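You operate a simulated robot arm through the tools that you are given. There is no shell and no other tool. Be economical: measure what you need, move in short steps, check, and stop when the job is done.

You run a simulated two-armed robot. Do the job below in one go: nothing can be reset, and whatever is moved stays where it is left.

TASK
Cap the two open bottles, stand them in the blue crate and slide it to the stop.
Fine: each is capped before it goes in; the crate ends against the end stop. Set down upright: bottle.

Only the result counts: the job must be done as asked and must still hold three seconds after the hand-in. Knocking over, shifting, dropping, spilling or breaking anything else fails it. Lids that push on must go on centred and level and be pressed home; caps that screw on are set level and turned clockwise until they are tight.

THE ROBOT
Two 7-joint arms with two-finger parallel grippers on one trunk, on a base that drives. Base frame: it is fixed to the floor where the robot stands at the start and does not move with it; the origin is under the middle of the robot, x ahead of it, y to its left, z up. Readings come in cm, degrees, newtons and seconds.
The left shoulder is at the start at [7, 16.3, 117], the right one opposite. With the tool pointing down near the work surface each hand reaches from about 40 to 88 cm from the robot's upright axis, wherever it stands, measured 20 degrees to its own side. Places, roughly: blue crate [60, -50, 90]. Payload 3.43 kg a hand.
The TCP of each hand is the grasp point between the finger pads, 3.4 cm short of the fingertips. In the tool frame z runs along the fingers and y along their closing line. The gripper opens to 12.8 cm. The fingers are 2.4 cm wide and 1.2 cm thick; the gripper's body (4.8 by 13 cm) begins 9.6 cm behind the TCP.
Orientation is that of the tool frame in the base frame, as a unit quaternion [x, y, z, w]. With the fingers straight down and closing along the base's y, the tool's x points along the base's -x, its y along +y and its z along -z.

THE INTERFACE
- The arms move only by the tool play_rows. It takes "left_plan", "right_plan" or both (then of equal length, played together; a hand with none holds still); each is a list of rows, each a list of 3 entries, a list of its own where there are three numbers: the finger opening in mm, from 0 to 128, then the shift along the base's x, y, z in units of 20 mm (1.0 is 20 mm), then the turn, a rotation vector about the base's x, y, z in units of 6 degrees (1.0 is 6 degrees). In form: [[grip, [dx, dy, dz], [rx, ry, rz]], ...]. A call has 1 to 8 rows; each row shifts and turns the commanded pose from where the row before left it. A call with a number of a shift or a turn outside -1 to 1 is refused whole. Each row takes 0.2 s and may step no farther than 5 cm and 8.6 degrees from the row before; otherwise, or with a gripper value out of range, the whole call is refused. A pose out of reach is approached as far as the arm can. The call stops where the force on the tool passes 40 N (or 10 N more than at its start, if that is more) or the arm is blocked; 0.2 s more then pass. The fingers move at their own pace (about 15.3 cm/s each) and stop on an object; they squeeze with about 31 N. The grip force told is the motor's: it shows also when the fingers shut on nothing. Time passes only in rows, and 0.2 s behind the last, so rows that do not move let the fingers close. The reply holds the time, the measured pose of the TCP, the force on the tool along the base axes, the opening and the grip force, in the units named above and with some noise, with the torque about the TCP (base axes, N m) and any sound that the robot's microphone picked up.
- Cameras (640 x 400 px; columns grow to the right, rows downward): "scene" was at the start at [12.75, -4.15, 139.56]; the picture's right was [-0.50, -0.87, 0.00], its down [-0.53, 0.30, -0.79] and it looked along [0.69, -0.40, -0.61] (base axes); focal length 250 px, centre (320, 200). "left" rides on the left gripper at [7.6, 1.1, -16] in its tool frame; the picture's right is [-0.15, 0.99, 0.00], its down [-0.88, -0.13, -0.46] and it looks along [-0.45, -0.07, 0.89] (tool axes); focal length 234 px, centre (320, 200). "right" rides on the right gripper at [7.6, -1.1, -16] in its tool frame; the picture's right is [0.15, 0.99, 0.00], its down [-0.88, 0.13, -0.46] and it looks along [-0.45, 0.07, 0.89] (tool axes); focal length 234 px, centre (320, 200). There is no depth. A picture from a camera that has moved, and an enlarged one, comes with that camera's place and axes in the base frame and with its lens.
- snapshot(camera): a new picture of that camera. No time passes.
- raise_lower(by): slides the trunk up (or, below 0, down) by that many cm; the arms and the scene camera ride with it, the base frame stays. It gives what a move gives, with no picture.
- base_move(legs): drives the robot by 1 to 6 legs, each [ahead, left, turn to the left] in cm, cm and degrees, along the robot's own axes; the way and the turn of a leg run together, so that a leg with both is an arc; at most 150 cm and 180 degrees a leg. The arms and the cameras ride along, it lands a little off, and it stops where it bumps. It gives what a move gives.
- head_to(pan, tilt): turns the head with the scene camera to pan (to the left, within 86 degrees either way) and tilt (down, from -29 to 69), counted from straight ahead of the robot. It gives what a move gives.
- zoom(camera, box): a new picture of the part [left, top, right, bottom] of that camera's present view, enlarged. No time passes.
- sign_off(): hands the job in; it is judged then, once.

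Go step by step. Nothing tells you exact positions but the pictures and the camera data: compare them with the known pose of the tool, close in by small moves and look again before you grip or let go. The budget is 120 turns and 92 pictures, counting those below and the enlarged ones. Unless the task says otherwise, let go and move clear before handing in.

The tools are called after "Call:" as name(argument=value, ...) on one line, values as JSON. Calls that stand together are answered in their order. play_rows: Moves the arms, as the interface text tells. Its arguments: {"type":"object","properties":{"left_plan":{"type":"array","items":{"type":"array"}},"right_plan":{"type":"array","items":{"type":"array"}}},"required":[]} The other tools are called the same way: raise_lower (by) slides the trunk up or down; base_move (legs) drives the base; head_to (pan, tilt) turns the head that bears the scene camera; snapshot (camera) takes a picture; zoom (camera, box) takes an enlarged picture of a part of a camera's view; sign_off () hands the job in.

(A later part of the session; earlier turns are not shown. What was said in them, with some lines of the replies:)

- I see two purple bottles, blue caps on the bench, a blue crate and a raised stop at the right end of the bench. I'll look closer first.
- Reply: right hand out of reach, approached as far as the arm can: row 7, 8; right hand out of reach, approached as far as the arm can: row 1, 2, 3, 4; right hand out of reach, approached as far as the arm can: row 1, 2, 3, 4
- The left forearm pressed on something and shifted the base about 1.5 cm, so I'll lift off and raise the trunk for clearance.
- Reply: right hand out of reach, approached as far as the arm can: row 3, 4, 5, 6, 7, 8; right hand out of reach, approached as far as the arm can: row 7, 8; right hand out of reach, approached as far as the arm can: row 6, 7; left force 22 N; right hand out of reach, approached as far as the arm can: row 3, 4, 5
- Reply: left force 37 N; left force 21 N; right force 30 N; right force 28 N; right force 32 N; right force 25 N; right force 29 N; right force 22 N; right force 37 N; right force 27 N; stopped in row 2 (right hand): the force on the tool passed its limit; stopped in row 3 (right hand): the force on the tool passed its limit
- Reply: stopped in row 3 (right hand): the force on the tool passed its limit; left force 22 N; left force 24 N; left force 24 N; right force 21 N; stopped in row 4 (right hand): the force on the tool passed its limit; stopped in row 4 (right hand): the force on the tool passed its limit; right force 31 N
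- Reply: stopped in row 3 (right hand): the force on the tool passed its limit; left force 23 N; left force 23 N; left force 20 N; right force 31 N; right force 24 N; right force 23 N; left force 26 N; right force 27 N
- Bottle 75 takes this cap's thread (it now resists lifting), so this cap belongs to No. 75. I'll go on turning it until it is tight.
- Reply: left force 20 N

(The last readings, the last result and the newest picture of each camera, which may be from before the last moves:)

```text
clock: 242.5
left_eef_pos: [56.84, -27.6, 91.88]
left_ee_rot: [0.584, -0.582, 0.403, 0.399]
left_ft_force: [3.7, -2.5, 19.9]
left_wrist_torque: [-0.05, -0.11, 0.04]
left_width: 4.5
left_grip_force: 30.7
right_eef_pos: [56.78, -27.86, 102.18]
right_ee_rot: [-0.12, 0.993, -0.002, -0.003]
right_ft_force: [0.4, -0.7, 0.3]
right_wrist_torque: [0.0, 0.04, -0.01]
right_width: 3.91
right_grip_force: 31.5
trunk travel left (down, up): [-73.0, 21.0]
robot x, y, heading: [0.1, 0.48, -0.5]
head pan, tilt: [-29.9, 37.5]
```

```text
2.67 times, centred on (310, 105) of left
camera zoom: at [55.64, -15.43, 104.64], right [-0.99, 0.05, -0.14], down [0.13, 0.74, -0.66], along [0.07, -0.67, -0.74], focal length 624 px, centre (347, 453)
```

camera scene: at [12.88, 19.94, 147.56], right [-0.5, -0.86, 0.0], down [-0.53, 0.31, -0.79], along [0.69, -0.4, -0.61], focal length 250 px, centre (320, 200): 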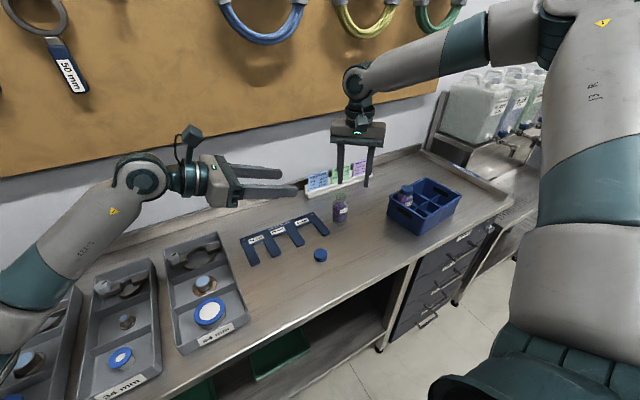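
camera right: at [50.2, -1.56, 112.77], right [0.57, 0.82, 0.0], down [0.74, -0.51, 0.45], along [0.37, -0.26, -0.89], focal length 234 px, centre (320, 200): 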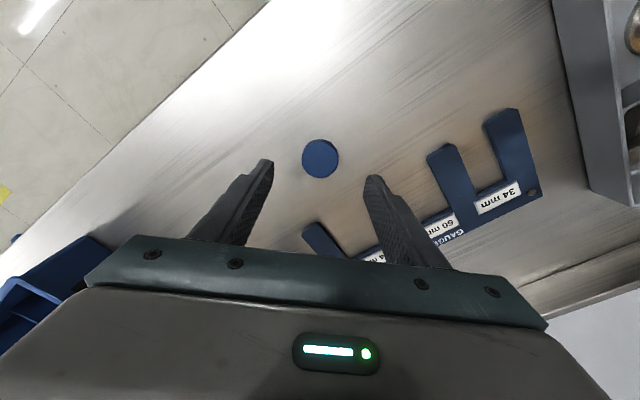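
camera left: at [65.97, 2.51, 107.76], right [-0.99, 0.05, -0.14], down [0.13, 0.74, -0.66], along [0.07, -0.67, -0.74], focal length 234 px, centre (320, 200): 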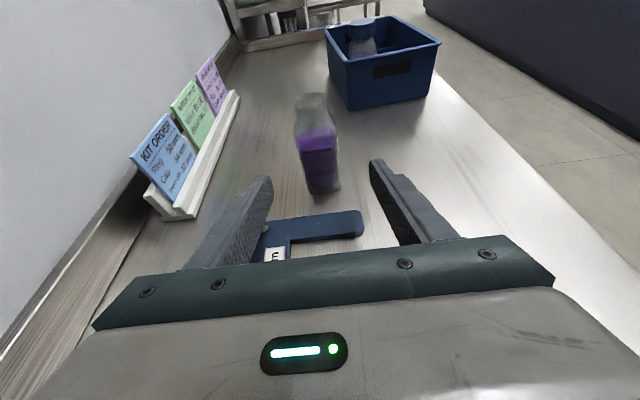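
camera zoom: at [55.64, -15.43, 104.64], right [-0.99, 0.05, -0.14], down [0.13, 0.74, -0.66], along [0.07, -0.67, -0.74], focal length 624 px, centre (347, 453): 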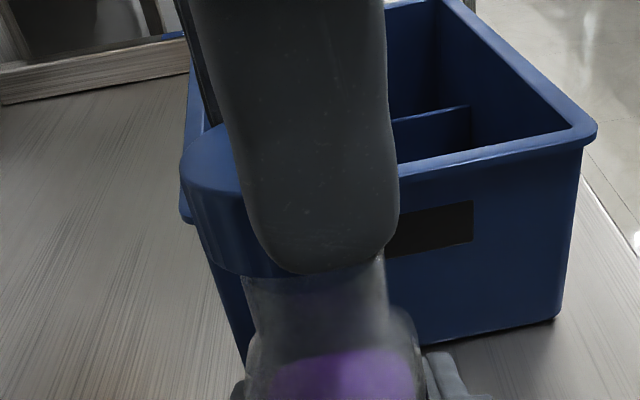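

Call:
play_rows(left_plan=[[40, [0, 0, 0.04], [0, 0, 0]], [40, [0, 0, 0], [0, 0, 0]], [40, [0, 0, 0], [0, 0, 0]], [40, [0, 0, 0], [0, 0, 0]], [40, [0, 0, 0], [0, 0, 0]], [40, [0, 0, 0], [0, 0, 0]]], right_plan=[[30, [-0.07, -0.08, -0.1], [0, 0, 0]], [30, [0, 0, -0.1], [0, 0, 0]], [30, [0, 0, -0.1], [0, 0, 0]], [30, [0, 0, -0.1], [0, 0, 0]], [30, [0, 0, -0.1], [0, 0, 0]], [30, [0, 0, 0], [0, 0, 0]]])

```text
clock: 243.9
left_eef_pos: [56.93, -27.7, 91.94]
left_ee_rot: [0.584, -0.581, 0.403, 0.398]
left_ft_force: [4.6, -4.3, 12.5]
left_wrist_torque: [-0.04, 0.02, 0.02]
left_width: 4.5
left_grip_force: 31.2
right_eef_pos: [56.73, -28.28, 101.29]
right_ee_rot: [-0.121, 0.993, -0.001, -0.003]
right_ft_force: [-0.9, 1.7, 10.8]
right_wrist_torque: [0.18, -0.13, 0.05]
right_width: 3.89
right_grip_force: 30.6
trunk travel left (down, up): [-73.0, 21.0]
robot x, y, heading: [-0.09, 0.56, -0.3]
head pan, tilt: [-29.9, 37.5]
```

Call:
play_rows(right_plan=[[30, [0, 0, 0.15], [0, 0, 0]], [30, [0.08, 0.06, 0], [0, 0, 0]], [30, [0, 0, -0.15], [0, 0, 0]], [30, [0, 0, -0.1], [0, 0, 0]], [30, [0, 0, 0], [0, 0, 0]]])

```text
clock: 245.1
left_eef_pos: [56.91, -27.67, 91.94]
left_ee_rot: [0.584, -0.581, 0.403, 0.399]
left_ft_force: [0.0, 1.1, 13.9]
left_wrist_torque: [0.13, 0.03, 0.01]
left_width: 4.5
left_grip_force: 30.6
right_eef_pos: [56.71, -28.02, 101.06]
right_ee_rot: [-0.12, 0.993, -0.002, -0.004]
right_ft_force: [-0.2, 0.7, 0.3]
right_wrist_torque: [0.02, -0.01, 0.04]
right_width: 3.92
right_grip_force: 30.7
trunk travel left (down, up): [-73.0, 21.0]
robot x, y, heading: [0.02, 0.33, -0.3]
head pan, tilt: [-29.9, 37.5]
```

Over the rim now. Lower to thread contact and start turning.

Call:
play_rows(right_plan=[[30, [0, 0, -0.1], [0, 0, 0]], [30, [0, 0, -0.1], [0, 0, 0]], [30, [0, 0, -0.1], [0, 0, 0]], [30, [0, 0, -0.1], [0, 0, 0]], [30, [0, 0, 0], [0, 0, 0]]])

Call:
play_rows(right_plan=[[30, [0, 0, -0.06], [0, 0, 0]], [30, [0, 0, 0], [0, 0, 0]], [30, [0, 0, 0], [0, 0, -1]], [30, [0, 0, 0], [0, 0, -1]], [30, [0, 0, 0], [0, 0, -1]]])

```text
clock: 246.3
left_eef_pos: [56.84, -27.66, 91.96]
left_ee_rot: [0.584, -0.582, 0.402, 0.398]
left_ft_force: [-2.1, 1.4, 11.7]
left_wrist_torque: [0.12, 0.05, 0.0]
left_width: 4.5
left_grip_force: 30.9
right_eef_pos: [56.75, -28.0, 100.39]
right_ee_rot: [-0.121, 0.993, -0.002, -0.004]
right_ft_force: [-0.5, -0.1, 0.1]
right_wrist_torque: [0.0, 0.03, -0.03]
right_width: 3.93
right_grip_force: 31.3
trunk travel left (down, up): [-73.0, 21.0]
robot x, y, heading: [-0.0, 0.45, -0.3]
head pan, tilt: [-29.9, 37.5]
```

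```text
clock: 247.5
left_eef_pos: [56.96, -27.48, 91.81]
left_ee_rot: [0.585, -0.581, 0.403, 0.398]
left_ft_force: [-3.2, 1.3, 10.1]
left_wrist_torque: [0.02, 0.13, 0.0]
left_width: 4.5
left_grip_force: 31.0
right_eef_pos: [56.85, -28.03, 100.1]
right_ee_rot: [0.038, 0.999, 0.0, -0.003]
right_ft_force: [0.3, -1.1, 2.2]
right_wrist_torque: [-0.01, 0.01, 0.0]
right_width: 3.91
right_grip_force: 31.7
trunk travel left (down, up): [-73.0, 21.0]
robot x, y, heading: [-0.04, -0.01, -0.4]
head pan, tilt: [-29.9, 37.5]
```

Call:
play_rows(right_plan=[[30, [0, 0, -0.08], [0, 0, 0]], [30, [0, 0, -0.04], [0, 0, 0]], [30, [0, 0, 0], [0, 0, -1]], [30, [0, 0, 0], [0, 0, -1]], [30, [0, 0, 0], [0, 0, -1]], [30, [0, 0, 0], [0, 0, -1]], [30, [0, 0, 0], [0, 0, -1]], [30, [0, 0, 0], [0, 0, -1]]])

Call:
play_rows(right_plan=[[30, [0, 0, 0], [0, 0, -1]], [30, [0, 0, 0], [0, 0, -1]], [30, [0, 0, 0], [0, 0, -1]], [30, [0, 0, 0], [0, 0, -1]], [30, [0, 0, 0], [0, 0, -1]], [30, [0, 0, 0], [0, 0, -1]]])

Call:
play_rows(right_plan=[[30, [0, 0, 0], [0, 0, -1]], [30, [0, 0, 0], [0, 0, -1]], [30, [0, 0, 0], [0, 0, -1]], [30, [0, 0, 0], [0, 0, 0]]])

```text
clock: 249.3
left_eef_pos: [56.84, -27.47, 91.78]
left_ee_rot: [0.584, -0.582, 0.402, 0.398]
left_ft_force: [11.6, -11.5, -5.4]
left_wrist_torque: [0.29, -0.07, 0.04]
left_width: 4.53
left_grip_force: 30.7
right_eef_pos: [56.85, -27.99, 99.94]
right_ee_rot: [0.343, 0.939, 0.001, -0.003]
right_ft_force: [-5.5, 6.3, 32.0]
right_wrist_torque: [0.16, 0.14, -0.01]
right_width: 3.92
right_grip_force: 31.3
trunk travel left (down, up): [-73.0, 21.0]
robot x, y, heading: [-0.43, 0.37, -0.4]
head pan, tilt: [-29.9, 37.5]
```

```text
clock: 250.7
left_eef_pos: [56.88, -27.59, 91.81]
left_ee_rot: [0.584, -0.582, 0.402, 0.399]
left_ft_force: [3.8, -8.5, -2.9]
left_wrist_torque: [0.58, -0.24, 0.03]
left_width: 4.52
left_grip_force: 31.3
right_eef_pos: [56.8, -28.0, 99.92]
right_ee_rot: [0.618, 0.787, 0.002, -0.003]
right_ft_force: [1.3, 10.3, 22.8]
right_wrist_torque: [0.36, -0.07, -0.02]
right_width: 3.92
right_grip_force: 30.9
trunk travel left (down, up): [-73.0, 21.0]
robot x, y, heading: [0.39, 0.54, -0.3]
head pan, tilt: [-29.9, 37.5]
```

```text
clock: 251.7
left_eef_pos: [56.8, -27.58, 91.93]
left_ee_rot: [0.584, -0.582, 0.402, 0.399]
left_ft_force: [-4.9, -4.4, -0.8]
left_wrist_torque: [0.54, -0.41, -0.06]
left_width: 4.54
left_grip_force: 30.8
right_eef_pos: [56.7, -27.87, 99.82]
right_ee_rot: [0.732, 0.681, 0.003, -0.002]
right_ft_force: [8.4, 8.3, 16.5]
right_wrist_torque: [0.26, -0.31, -0.02]
right_width: 3.92
right_grip_force: 30.7
trunk travel left (down, up): [-73.0, 21.0]
robot x, y, heading: [0.11, 0.26, -0.6]
head pan, tilt: [-29.9, 37.5]
```

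Call:
play_rows(right_plan=[[60, [0, 0, 0.03], [0, 0, 0]], [60, [0.03, 0.02, 0], [0, 0, 1]], [60, [0, 0, 0], [0, 0, 1]], [60, [0, 0, 0], [0, 0, 1]], [60, [0, 0, 0], [0, 0, 1]], [60, [0, 0, 0], [0, 0, 1]], [60, [0, 0, 0], [0, 0, 1]], [60, [0, 0, 0], [0, 0, 1]]])

Call:
play_rows(right_plan=[[60, [0, 0, 0], [0, 0, 1]], [60, [0, 0, 0], [0, 0, 1]], [60, [0, 0, 0], [0, 0, 1]], [60, [0, 0, 0], [0, 0, 1]], [60, [0, 0, 0], [0, 0, 1]], [60, [0, 0, 0], [0, 0, 1]], [60, [0, 0, 0], [0, 0, 1]], [60, [0, 0, 0], [0, 0, 1]]])

Call:
play_rows(right_plan=[[60, [0, 0, 0], [0, 0, 1]], [60, [0, 0, 0], [0, 0, 1]], [60, [0, 0, 0], [0, 0, 1]], [30, [0, 0, 0], [0, 0, 0]], [30, [0, 0, 0], [0, 0, 0]], [30, [0, 0, 0], [0, 0, 0]], [30, [0, 0, 0], [0, 0, 0]]])

Call:
play_rows(right_plan=[[30, [0, 0, -0.02], [0, 0, -1]], [30, [0, 0, 0], [0, 0, -1]], [30, [0, 0, -0.02], [0, 0, -1]], [30, [0, 0, 0], [0, 0, -1]], [30, [0, 0, -0.02], [0, 0, -1]], [30, [0, 0, 0], [0, 0, -1]]])

Call:
play_rows(right_plan=[[30, [0, 0, 0], [0, 0, -1]], [30, [0, 0, 0], [0, 0, -1]], [30, [0, 0, -0.02], [0, 0, -1]], [30, [0, 0, 0], [0, 0, -1]], [30, [0, 0, -0.02], [0, 0, -1]], [30, [0, 0, 0], [0, 0, -1]]])

Call:
play_rows(right_plan=[[30, [0, 0, 0], [0, 0, -1]], [30, [0, 0, 0], [0, 0, -1]], [30, [0, 0, -0.02], [0, 0, -1]], [30, [0, 0, 0], [0, 0, -1]], [30, [0, 0, -0.02], [0, 0, -1]], [30, [0, 0, 0], [0, 0, -1]]])

```text
clock: 253.5
left_eef_pos: [56.85, -27.58, 91.87]
left_ee_rot: [0.585, -0.581, 0.403, 0.398]
left_ft_force: [4.3, -0.7, 9.5]
left_wrist_torque: [-0.13, -0.07, 0.02]
left_width: 4.52
left_grip_force: 31.0
right_eef_pos: [56.64, -27.96, 99.86]
right_ee_rot: [0.438, 0.899, 0.001, -0.004]
right_ft_force: [0.5, 0.7, 0.2]
right_wrist_torque: [-0.01, 0.03, 0.03]
right_width: 5.99
right_grip_force: 0.1
trunk travel left (down, up): [-73.0, 21.0]
robot x, y, heading: [-0.04, 0.11, -0.4]
head pan, tilt: [-29.9, 37.5]
```

```text
clock: 255.3
left_eef_pos: [57.02, -27.6, 91.91]
left_ee_rot: [0.583, -0.582, 0.402, 0.4]
left_ft_force: [4.0, -1.0, 12.6]
left_wrist_torque: [-0.18, -0.1, 0.02]
left_width: 4.5
left_grip_force: 31.5
right_eef_pos: [56.92, -27.97, 99.89]
right_ee_rot: [0.035, 0.999, -0.001, -0.004]
right_ft_force: [-0.2, 0.0, -0.7]
right_wrist_torque: [-0.03, -0.01, 0.01]
right_width: 6.0
right_grip_force: 0.1
trunk travel left (down, up): [-73.0, 21.0]
robot x, y, heading: [-0.11, 0.17, -0.5]
head pan, tilt: [-29.9, 37.5]
```

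```text
clock: 256.9
left_eef_pos: [56.91, -27.59, 91.96]
left_ee_rot: [0.584, -0.582, 0.402, 0.398]
left_ft_force: [0.9, 4.2, 13.5]
left_wrist_torque: [-0.33, -0.14, -0.04]
left_width: 4.53
left_grip_force: 31.2
right_eef_pos: [56.82, -28.15, 99.85]
right_ee_rot: [-0.121, 0.993, -0.003, -0.003]
right_ft_force: [1.3, -5.3, 0.5]
right_wrist_torque: [-0.17, 0.01, -0.04]
right_width: 3.93
right_grip_force: 30.7
trunk travel left (down, up): [-73.0, 21.0]
robot x, y, heading: [-0.03, 0.39, -0.4]
head pan, tilt: [-29.9, 37.5]
```

```text
clock: 258.3
left_eef_pos: [56.9, -27.53, 91.83]
left_ee_rot: [0.584, -0.582, 0.402, 0.398]
left_ft_force: [5.2, 1.9, 9.9]
left_wrist_torque: [-0.18, 0.15, 0.03]
left_width: 4.49
left_grip_force: 30.9
right_eef_pos: [56.86, -28.04, 99.78]
right_ee_rot: [0.192, 0.981, 0.0, -0.004]
right_ft_force: [-3.7, -3.7, 2.0]
right_wrist_torque: [-0.1, 0.19, 0.0]
right_width: 3.94
right_grip_force: 31.0
trunk travel left (down, up): [-73.0, 21.0]
robot x, y, heading: [-0.43, 0.05, -0.2]
head pan, tilt: [-29.9, 37.5]
```

```text
clock: 259.7
left_eef_pos: [56.98, -27.51, 91.85]
left_ee_rot: [0.583, -0.582, 0.402, 0.399]
left_ft_force: [3.2, 1.6, 8.0]
left_wrist_torque: [0.15, -0.09, 0.02]
left_width: 4.51
left_grip_force: 30.6
right_eef_pos: [56.88, -27.94, 99.73]
right_ee_rot: [0.486, 0.874, 0.001, -0.004]
right_ft_force: [-1.8, -0.5, 1.3]
right_wrist_torque: [-0.02, 0.07, -0.02]
right_width: 3.94
right_grip_force: 31.4
trunk travel left (down, up): [-73.0, 21.0]
robot x, y, heading: [-0.08, 0.03, -0.5]
head pan, tilt: [-29.9, 37.5]
```

```text
clock: 261.1
left_eef_pos: [56.86, -27.56, 91.81]
left_ee_rot: [0.583, -0.582, 0.402, 0.399]
left_ft_force: [-4.3, 0.5, 6.9]
left_wrist_torque: [0.17, 0.16, -0.64]
left_width: 4.59
left_grip_force: 30.7
right_eef_pos: [56.71, -28.07, 99.68]
right_ee_rot: [0.732, 0.681, 0.002, -0.003]
right_ft_force: [1.3, -0.3, 1.0]
right_wrist_torque: [0.01, -0.1, 0.6]
right_width: 3.93
right_grip_force: 31.1
trunk travel left (down, up): [-73.0, 21.0]
robot x, y, heading: [0.08, 0.2, -0.4]
head pan, tilt: [-29.9, 37.5]
5 turns are left
```

Torque has risen, so the cap is tight. I'll free the left hand and stand the bottle in the near cell of the crate.

Call:
play_rows(right_plan=[[30, [0, 0, 0], [0, 0, -1]], [30, [0, 0, 0], [0, 0, -0.5]], [30, [0, 0, 0], [0, 0, 0]]])

Call:
play_rows(left_plan=[[70, [0, 0, 0], [0, 0, 0]], [70, [0, 0, 0], [0, 0, 0]], [70, [0, 0.5, 0], [0, 0, 0]], [70, [0, 1, 0], [0, 0, 0]], [70, [0, 1, 0.2], [0, 0, 0]], [70, [0, 1, 0.5], [0, 0, 0]], [70, [0, 1, 1], [0, 0, 0]], [70, [0, 1, 1], [0, 0, 0]]])

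Call:
play_rows(right_plan=[[30, [0, 0, 0.5], [0, 0, 0]], [30, [0, 0, 1], [0, 0, 0]], [30, [0, 0, 1], [0, 0, 0]], [30, [0, 0, 1], [0, 0, 0]], [30, [0, 0, 1], [0, 0, 0]], [30, [0, 0, 0.8], [0, 0, 0]]], left_plan=[[70, [0, 0.5, 1], [0, 0, 0]], [70, [0, 0.5, 1], [0, 0, 0]], [70, [0, 0.5, 1], [0, 0, 0]], [70, [0, 0, 1], [0, 0, 0]], [70, [0, 0, 1], [0, 0, 0]], [70, [0, 0, 1], [0, 0, 0]]])

Call:
play_rows(right_plan=[[30, [-0.3, -0.9, 0], [0, 0, 0]], [30, [-0.3, -0.9, 0], [0, 0, 0]], [30, [-0.3, -0.9, 0], [0, 0, 0]], [30, [-0.3, -0.9, 0], [0, 0, 0]], [30, [-0.3, -0.9, 0], [0, 0, 0]], [30, [-0.3, -0.9, 0], [0, 0, 0]], [30, [-0.3, -0.9, 0], [0, 0, 0]], [30, [-0.3, -0.9, 0], [0, 0, 0]]])

Call:
zoom(camera="scene", box=[310, 150, 430, 270])

```text
clock: 261.9
left_eef_pos: [56.87, -27.7, 91.78]
left_ee_rot: [0.584, -0.582, 0.401, 0.398]
left_ft_force: [-5.8, -2.2, 5.2]
left_wrist_torque: [0.15, 0.26, -0.63]
left_width: 4.57
left_grip_force: 31.1
right_eef_pos: [56.95, -28.05, 99.58]
right_ee_rot: [0.783, 0.622, 0.003, -0.003]
right_ft_force: [3.3, 1.2, 1.4]
right_wrist_torque: [0.1, -0.18, 0.66]
right_width: 3.92
right_grip_force: 31.2
trunk travel left (down, up): [-73.0, 21.0]
robot x, y, heading: [-0.02, 0.67, -0.2]
head pan, tilt: [-29.9, 37.5]
```

```text
clock: 263.7
left_eef_pos: [56.86, -16.44, 97.21]
left_ee_rot: [0.584, -0.583, 0.401, 0.399]
left_ft_force: [-0.5, -0.3, -0.2]
left_wrist_torque: [0.02, 0.03, -0.02]
left_width: 7.0
left_grip_force: 0.1
right_eef_pos: [56.92, -27.95, 99.57]
right_ee_rot: [0.783, 0.622, 0.003, -0.004]
right_ft_force: [-0.1, -1.9, 4.0]
right_wrist_torque: [-0.04, 0.02, -0.03]
right_width: 3.92
right_grip_force: 31.0
trunk travel left (down, up): [-73.0, 21.0]
robot x, y, heading: [0.38, 0.16, -0.3]
head pan, tilt: [-29.9, 37.5]
```

```text
clock: 265.1
left_eef_pos: [57.14, -13.55, 109.18]
left_ee_rot: [0.584, -0.582, 0.401, 0.399]
left_ft_force: [0.1, 0.3, 0.2]
left_wrist_torque: [0.02, -0.02, 0.02]
left_width: 6.99
left_grip_force: 0.1
right_eef_pos: [56.87, -27.97, 110.26]
right_ee_rot: [0.783, 0.622, 0.002, -0.004]
right_ft_force: [-1.1, -0.1, -1.4]
right_wrist_torque: [0.0, -0.04, 0.01]
right_width: 3.93
right_grip_force: 30.9
trunk travel left (down, up): [-73.0, 21.0]
robot x, y, heading: [-0.2, 0.43, 0.1]
head pan, tilt: [-29.9, 37.5]
```

```text
clock: 266.9
left_eef_pos: [57.03, -13.6, 109.19]
left_ee_rot: [0.584, -0.582, 0.402, 0.399]
left_ft_force: [-0.2, -0.5, 0.3]
left_wrist_torque: [0.01, -0.01, 0.02]
left_width: 7.01
left_grip_force: 0.0
right_eef_pos: [51.91, -42.55, 110.14]
right_ee_rot: [0.783, 0.622, 0.003, -0.004]
right_ft_force: [0.9, -0.6, -0.7]
right_wrist_torque: [0.03, 0.01, 0.01]
right_width: 3.92
right_grip_force: 31.3
trunk travel left (down, up): [-73.0, 21.0]
robot x, y, heading: [0.19, 0.14, -0.3]
head pan, tilt: [-29.9, 37.5]
```

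```text
3.33 times, centred on (370, 210) of scene
camera zoom: at [12.66, -4.07, 147.56], right [-0.5, -0.86, 0.0], down [-0.53, 0.31, -0.79], along [0.69, -0.4, -0.61], focal length 832 px, centre (153, 167)
4 turns are left
```

zoom: 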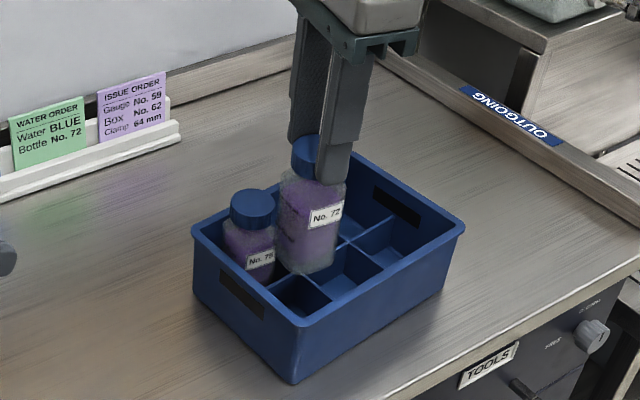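

Call:
play_rows(right_plan=[[30, [0.05, 0.04, -0.8], [0, 0, 0]], [30, [0, 0, -0.8], [0, 0, 0]], [30, [0, 0, -0.8], [0, 0, 0]], [30, [0, 0, -0.8], [0, 0, 0]], [30, [0, 0, -0.8], [0, 0, 0]], [30, [0, 0, -0.6], [0, 0, 0]], [30, [0, 0, 0], [0, 0, 0]]])

Call:
play_rows(right_plan=[[30, [0, 0, -0.1], [0, 0, 0]], [30, [0, 0, -0.1], [0, 0, 0]], [30, [0, 0, -0.08], [0, 0, 0]], [30, [0, 0, 0], [0, 0, 0]]])

Call:
play_rows(right_plan=[[30, [0, 0, -0.05], [0, 0, 0]], [30, [0, 0, -0.04], [0, 0, 0]], [30, [0, 0, 0], [0, 0, 0]]])

```text
clock: 268.5
left_eef_pos: [57.03, -13.49, 109.17]
left_ee_rot: [0.584, -0.583, 0.401, 0.399]
left_ft_force: [0.5, -0.2, 0.8]
left_wrist_torque: [0.03, 0.05, -0.02]
left_width: 7.01
left_grip_force: 0.0
right_eef_pos: [52.31, -42.34, 101.01]
right_ee_rot: [0.783, 0.622, 0.003, -0.003]
right_ft_force: [-0.1, -0.2, -1.5]
right_wrist_torque: [0.0, 0.0, 0.0]
right_width: 3.93
right_grip_force: 31.1
trunk travel left (down, up): [-73.0, 21.0]
robot x, y, heading: [0.11, 0.12, -0.7]
head pan, tilt: [-29.9, 37.5]
```

```text
clock: 269.5
left_eef_pos: [57.05, -13.66, 109.08]
left_ee_rot: [0.584, -0.582, 0.402, 0.399]
left_ft_force: [0.4, 0.0, -1.0]
left_wrist_torque: [0.03, 0.02, -0.01]
left_width: 7.01
left_grip_force: 0.1
right_eef_pos: [52.28, -42.34, 100.58]
right_ee_rot: [0.783, 0.622, 0.003, -0.003]
right_ft_force: [-0.1, -0.4, -1.9]
right_wrist_torque: [-0.01, 0.06, 0.03]
right_width: 3.92
right_grip_force: 30.9
trunk travel left (down, up): [-73.0, 21.0]
robot x, y, heading: [0.06, 0.4, -0.5]
head pan, tilt: [-29.9, 37.5]
```

```text
clock: 270.3
left_eef_pos: [56.94, -13.61, 109.16]
left_ee_rot: [0.585, -0.582, 0.402, 0.398]
left_ft_force: [0.2, 0.4, 0.3]
left_wrist_torque: [0.0, 0.02, -0.04]
left_width: 7.0
left_grip_force: 0.1
right_eef_pos: [52.28, -42.34, 100.16]
right_ee_rot: [0.784, 0.621, 0.001, -0.003]
right_ft_force: [-1.4, -0.9, -1.3]
right_wrist_torque: [0.0, 0.22, 0.04]
right_width: 3.91
right_grip_force: 31.4
trunk travel left (down, up): [-73.0, 21.0]
robot x, y, heading: [0.09, 0.2, -0.4]
head pan, tilt: [-29.9, 37.5]
3 turns are left
```

Call:
play_rows(right_plan=[[30, [0, 0, -0.06], [0, 0, 0]], [30, [0, 0, -0.03], [0, 0, 0]], [50, [0, 0, 0], [0, 0, 0]], [50, [0, 0, 0], [0, 0, 0]], [50, [0, 0, 0.4], [0, 0, 0]], [50, [0, 0, 0.8], [0, 0, 0]], [50, [0, 0, 1], [0, 0, 0]], [50, [0, 0, 1], [0, 0, 0]]])

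Call:
play_rows(right_plan=[[50, [0, 0, 1], [0, 0, 0]], [50, [0, 0, 1], [0, 0, 0]], [50, [0, 0, 1], [0, 0, 0]], [80, [0.35, 0.93, 0.2], [0, 0, 0.44]], [80, [0.35, 0.93, 0], [0, 0, 0.44]], [80, [0.35, 0.93, 0], [0, 0, 0.44]], [80, [0.35, 0.93, 0], [0, 0, 0.44]], [80, [0.35, 0.93, 0], [0, 0, 0.44]]])

Call:
play_rows(right_plan=[[80, [0, 0, -1], [0, 0, 0]], [80, [0, 0, -1], [0, 0, 0]], [80, [0, 0, -1], [0, 0, 0]], [80, [0, 0, -1], [0, 0, 0]], [80, [0, 0, -1], [0, 0, 0]], [80, [0, 0, -1], [0, 0, 0]], [80, [0, 0, -1], [0, 0, 0]], [80, [0, 0, -1], [0, 0, 0]]])

Call:
play_rows(right_plan=[[80, [0, 0, -1], [0, 0, 0]], [80, [0, 0, -0.95], [0, 0, 0]], [80, [0, -0.5, 0], [0, 0, 0]], [80, [0, -0.5, 0], [0, 0, 0]], [80, [0, -0.5, 0], [0, 0, 0]], [80, [0, -0.5, 0], [0, 0, 0]], [80, [0, -0.5, 0], [0, 0, 0]], [80, [0, -0.5, 0], [0, 0, 0]]])

Call:
play_rows(right_plan=[[80, [0, -0.6, 0], [0, 0, 0]], [80, [0, -0.6, 0], [0, 0, 0]], [80, [0, -0.6, 0], [0, 0, 0]], [80, [0, -0.6, 0], [0, 0, 0]], [80, [0, -0.6, 0], [0, 0, 0]], [80, [0, -0.6, 0], [0, 0, 0]], [80, [0, -0.6, 0], [0, 0, 0]], [80, [0, -0.6, 0], [0, 0, 0]]])

Call:
play_rows(right_plan=[[80, [0, -0.6, 0], [0, 0, 0]], [80, [0, -0.6, 0], [0, 0, 0]], [80, [0, -0.6, 0], [0, 0, 0]], [80, [0, -0.6, 0], [0, 0, 0]], [80, [0, -0.6, 0], [0, 0, 0]], [80, [0, -0.6, 0], [0, 0, 0]], [80, [0, -0.6, 0], [0, 0, 0]], [80, [0, -0.6, 0], [0, 0, 0]]])

Call:
play_rows(right_plan=[[80, [0, -0.4, 0], [0, 0, 0]], [80, [0, -0.4, 0], [0, 0, 0]], [80, [0, -0.4, 0], [0, 0, 0]], [80, [0, -0.4, 0], [0, 0, 0]], [80, [0, -0.4, 0], [0, 0, 0]], [80, [0, -0.4, 0], [0, 0, 0]], [80, [0, -0.4, 0], [0, 0, 0]], [80, [0, -0.4, 0], [0, 0, 0]]])

Call:
play_rows(right_plan=[[80, [0, -0.3, 0], [0, 0, 0]], [80, [0, -0.3, 0], [0, 0, 0]], [80, [0, -0.3, 0], [0, 0, 0]], [80, [0, -0.3, 0], [0, 0, 0]], [80, [0, -0.3, 0], [0, 0, 0]], [80, [0, -0.3, 0], [0, 0, 0]], [80, [0, -0.3, 0], [0, 0, 0]], [80, [0, -0.3, 0], [0, 0, 0]]])

Call:
zoom(camera="scene", box=[340, 120, 520, 270])

```text
clock: 272.1
left_eef_pos: [57.02, -13.54, 109.18]
left_ee_rot: [0.584, -0.581, 0.402, 0.399]
left_ft_force: [0.7, 0.1, -1.2]
left_wrist_torque: [-0.01, 0.02, 0.02]
left_width: 6.98
left_grip_force: 0.0
right_eef_pos: [52.23, -42.42, 106.57]
right_ee_rot: [0.783, 0.622, 0.002, -0.003]
right_ft_force: [0.0, -0.1, -0.5]
right_wrist_torque: [0.0, -0.03, -0.01]
right_width: 5.01
right_grip_force: 0.1
trunk travel left (down, up): [-73.0, 21.0]
robot x, y, heading: [-0.02, -0.06, -0.4]
head pan, tilt: [-29.9, 37.5]
```

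```text
clock: 273.9
left_eef_pos: [56.93, -13.47, 109.19]
left_ee_rot: [0.584, -0.581, 0.403, 0.399]
left_ft_force: [0.1, 0.1, 0.1]
left_wrist_torque: [-0.04, 0.02, 0.0]
left_width: 7.0
left_grip_force: 0.1
right_eef_pos: [55.79, -33.03, 112.9]
right_ee_rot: [0.706, 0.708, 0.002, -0.003]
right_ft_force: [-1.0, 0.6, -0.4]
right_wrist_torque: [-0.02, 0.01, 0.0]
right_width: 7.97
right_grip_force: 0.0
trunk travel left (down, up): [-73.0, 21.0]
robot x, y, heading: [0.19, 0.22, -0.7]
head pan, tilt: [-29.9, 37.5]
```

```text
clock: 275.7
left_eef_pos: [57.0, -13.57, 109.05]
left_ee_rot: [0.584, -0.582, 0.401, 0.399]
left_ft_force: [-0.4, 0.4, 0.2]
left_wrist_torque: [-0.01, 0.01, 0.04]
left_width: 7.01
left_grip_force: 0.1
right_eef_pos: [55.64, -33.3, 96.68]
right_ee_rot: [0.706, 0.708, 0.001, -0.003]
right_ft_force: [0.8, -0.4, 0.1]
right_wrist_torque: [-0.02, 0.0, -0.03]
right_width: 8.0
right_grip_force: 0.0
trunk travel left (down, up): [-73.0, 21.0]
robot x, y, heading: [-0.12, 0.24, -0.5]
head pan, tilt: [-29.9, 37.5]
```

```text
clock: 277.5
left_eef_pos: [56.94, -13.48, 109.13]
left_ee_rot: [0.584, -0.582, 0.402, 0.399]
left_ft_force: [0.1, -0.7, 0.2]
left_wrist_torque: [-0.01, 0.03, 0.03]
left_width: 7.0
left_grip_force: 0.1
right_eef_pos: [55.7, -39.07, 92.86]
right_ee_rot: [0.707, 0.707, 0.003, -0.003]
right_ft_force: [-0.2, 1.1, -0.6]
right_wrist_torque: [-0.01, 0.07, 0.1]
right_width: 8.02
right_grip_force: 0.3
trunk travel left (down, up): [-73.0, 21.0]
robot x, y, heading: [0.13, 0.29, -0.5]
head pan, tilt: [-29.9, 37.5]
```

```text
clock: 279.3
left_eef_pos: [57.02, -13.56, 109.11]
left_ee_rot: [0.584, -0.582, 0.401, 0.398]
left_ft_force: [0.4, 1.0, 1.1]
left_wrist_torque: [-0.02, -0.01, -0.01]
left_width: 6.99
left_grip_force: 0.3
right_eef_pos: [55.69, -48.76, 93.03]
right_ee_rot: [0.707, 0.707, 0.002, -0.004]
right_ft_force: [-0.2, 1.8, -1.0]
right_wrist_torque: [-0.03, -0.02, -0.06]
right_width: 8.0
right_grip_force: 0.1
trunk travel left (down, up): [-73.0, 21.0]
robot x, y, heading: [-0.07, 0.12, -0.2]
head pan, tilt: [-29.9, 37.5]
```

```text
clock: 281.1
left_eef_pos: [56.96, -13.6, 109.09]
left_ee_rot: [0.584, -0.582, 0.402, 0.399]
left_ft_force: [-0.3, 0.1, 0.3]
left_wrist_torque: [0.03, 0.01, -0.03]
left_width: 6.98
left_grip_force: 0.0
right_eef_pos: [55.73, -58.24, 92.9]
right_ee_rot: [0.707, 0.708, 0.002, -0.003]
right_ft_force: [-0.4, 1.9, 0.6]
right_wrist_torque: [-0.04, -0.02, -0.05]
right_width: 8.04
right_grip_force: 0.0
trunk travel left (down, up): [-73.0, 21.0]
robot x, y, heading: [0.01, 0.63, -0.4]
head pan, tilt: [-29.9, 37.5]
```

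```text
clock: 282.6
left_eef_pos: [57.01, -13.12, 109.18]
left_ee_rot: [0.585, -0.581, 0.402, 0.399]
left_ft_force: [0.1, -1.3, 0.3]
left_wrist_torque: [0.01, -0.03, -0.01]
left_width: 7.01
left_grip_force: 0.0
right_eef_pos: [55.93, -62.18, 93.11]
right_ee_rot: [0.705, 0.709, 0.007, -0.011]
right_ft_force: [-6.5, 31.3, 6.8]
right_wrist_torque: [-0.48, 0.32, -1.8]
right_width: 8.39
right_grip_force: 3.8
trunk travel left (down, up): [-73.0, 21.0]
robot x, y, heading: [-0.17, 0.47, -0.2]
head pan, tilt: [-29.9, 37.5]
stopped in row 7 (right hand): the force on the tool passed its limit (the readings are from after the stop); the commanded pose is now the measured one
```

```text
clock: 283.1
left_eef_pos: [56.97, -12.9, 109.21]
left_ee_rot: [0.586, -0.58, 0.403, 0.397]
left_ft_force: [-0.5, -0.2, 0.2]
left_wrist_torque: [0.02, -0.01, 0.02]
left_width: 6.97
left_grip_force: 0.0
right_eef_pos: [56.15, -62.12, 93.29]
right_ee_rot: [0.705, 0.709, 0.01, -0.013]
right_ft_force: [-8.0, 35.4, 5.2]
right_wrist_torque: [-0.48, 0.26, -2.02]
right_width: 8.5
right_grip_force: 4.5
trunk travel left (down, up): [-73.0, 21.0]
robot x, y, heading: [-0.06, 0.35, -0.1]
head pan, tilt: [-29.9, 37.5]
stopped in row 2 (right hand): the force on the tool passed its limit (the readings are from after the stop); the commanded pose is now the measured one
```

```text
2.67 times, centred on (430, 195) of scene
camera zoom: at [12.61, -3.54, 147.58], right [-0.5, -0.87, 0.0], down [-0.53, 0.3, -0.79], along [0.69, -0.4, -0.61], focal length 666 px, centre (27, 213)
2 turns are left
```

zoom: 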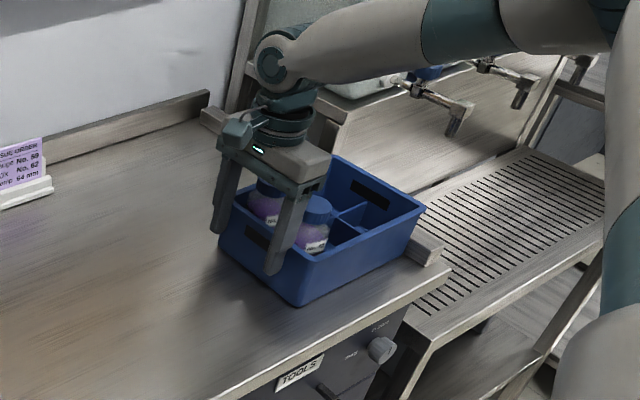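

Call:
play_rows(right_plan=[[85, [0, 0.3, 0], [0, 0, 0]], [85, [0, 0.6, 0], [0, 0, 0]], [85, [0, 1, 0], [0, 0, 0]], [85, [0, 1, 0], [0, 0, 0]], [85, [0, 1, 0.5], [0, 0, 0]], [85, [0, 0.5, 1], [0, 0, 0]], [85, [0, 0, 1], [0, 0, 0]], [85, [0, 0, 1], [0, 0, 0]]])

Call:
play_rows(right_plan=[[85, [0, 0, 1], [0, 0, 0]], [85, [0, 0, 1], [0, 0, 0]], [85, [0, 0, 1], [0, 0, 0]], [85, [0, 0, 1], [0, 0, 0]], [85, [0, 0, 0], [0, 0, 0]], [85, [0, 0, 0], [0, 0, 0]]])

Call:
zoom(camera="scene", box=[340, 120, 520, 270])

```text
clock: 284.9
left_eef_pos: [57.02, -13.04, 109.13]
left_ee_rot: [0.585, -0.581, 0.403, 0.398]
left_ft_force: [0.3, 0.4, -0.3]
left_wrist_torque: [-0.01, 0.0, 0.01]
left_width: 6.97
left_grip_force: 0.1
right_eef_pos: [56.12, -54.17, 100.22]
right_ee_rot: [0.706, 0.708, 0.006, -0.009]
right_ft_force: [0.0, 0.1, 0.3]
right_wrist_torque: [0.01, 0.01, 0.0]
right_width: 8.5
right_grip_force: 0.1
trunk travel left (down, up): [-73.0, 21.0]
robot x, y, heading: [-0.22, 0.5, -0.1]
head pan, tilt: [-29.9, 37.5]
```

```text
clock: 286.3
left_eef_pos: [57.19, -13.03, 109.07]
left_ee_rot: [0.586, -0.581, 0.402, 0.397]
left_ft_force: [0.3, -0.2, 0.1]
left_wrist_torque: [0.0, 0.01, -0.01]
left_width: 7.02
left_grip_force: 0.3
right_eef_pos: [56.18, -54.14, 108.22]
right_ee_rot: [0.705, 0.709, 0.007, -0.009]
right_ft_force: [1.1, 0.0, -1.0]
right_wrist_torque: [0.01, 0.0, 0.03]
right_width: 8.5
right_grip_force: 0.0
trunk travel left (down, up): [-73.0, 21.0]
robot x, y, heading: [0.13, 0.58, -0.0]
head pan, tilt: [-29.9, 37.5]
```

```text
2.67 times, centred on (430, 195) of scene
camera zoom: at [12.7, -3.75, 147.56], right [-0.5, -0.87, 0.0], down [-0.53, 0.3, -0.79], along [0.69, -0.4, -0.61], focal length 666 px, centre (27, 213)
1 turns are left
```

zoom: 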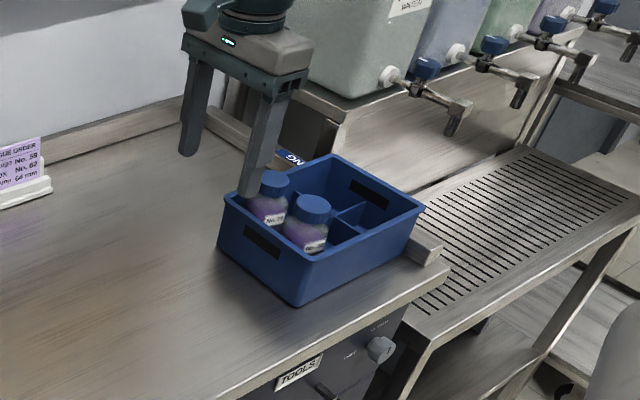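

Both bottles are capped and upright in the crate, the crate is against the stop, and both hands are clear; handing in.

During an early capping attempt No. 72 was pulled over to about 45° in the grip while still open, so some of its contents may have spilled.

Call:
sign_off()

```text
The job is handed in.
```

I handed the job in: bottles No. 72 and No. 75 both have their caps screwed tight, stand upright in the blue crate, and the crate is against the end stop.

- **Possible spill:** on the first capping attempt, the right arm ran out of reach and pulled No. 72 over to about 45° while it was still open. I stood it back up and saw no liquid on the bench, but I can't rule out a spill.
- **Tray contact:** the left forearm pressed against something near the tray early on and pushed the robot about 1.5 cm, then it sprang back. The trays looked in place in a later picture, but I didn't measure them closely.
- **Caps:** each cap only threaded onto the bottle it was lying beside. Both were turned until the torque levelled off at about 0.65 N m.
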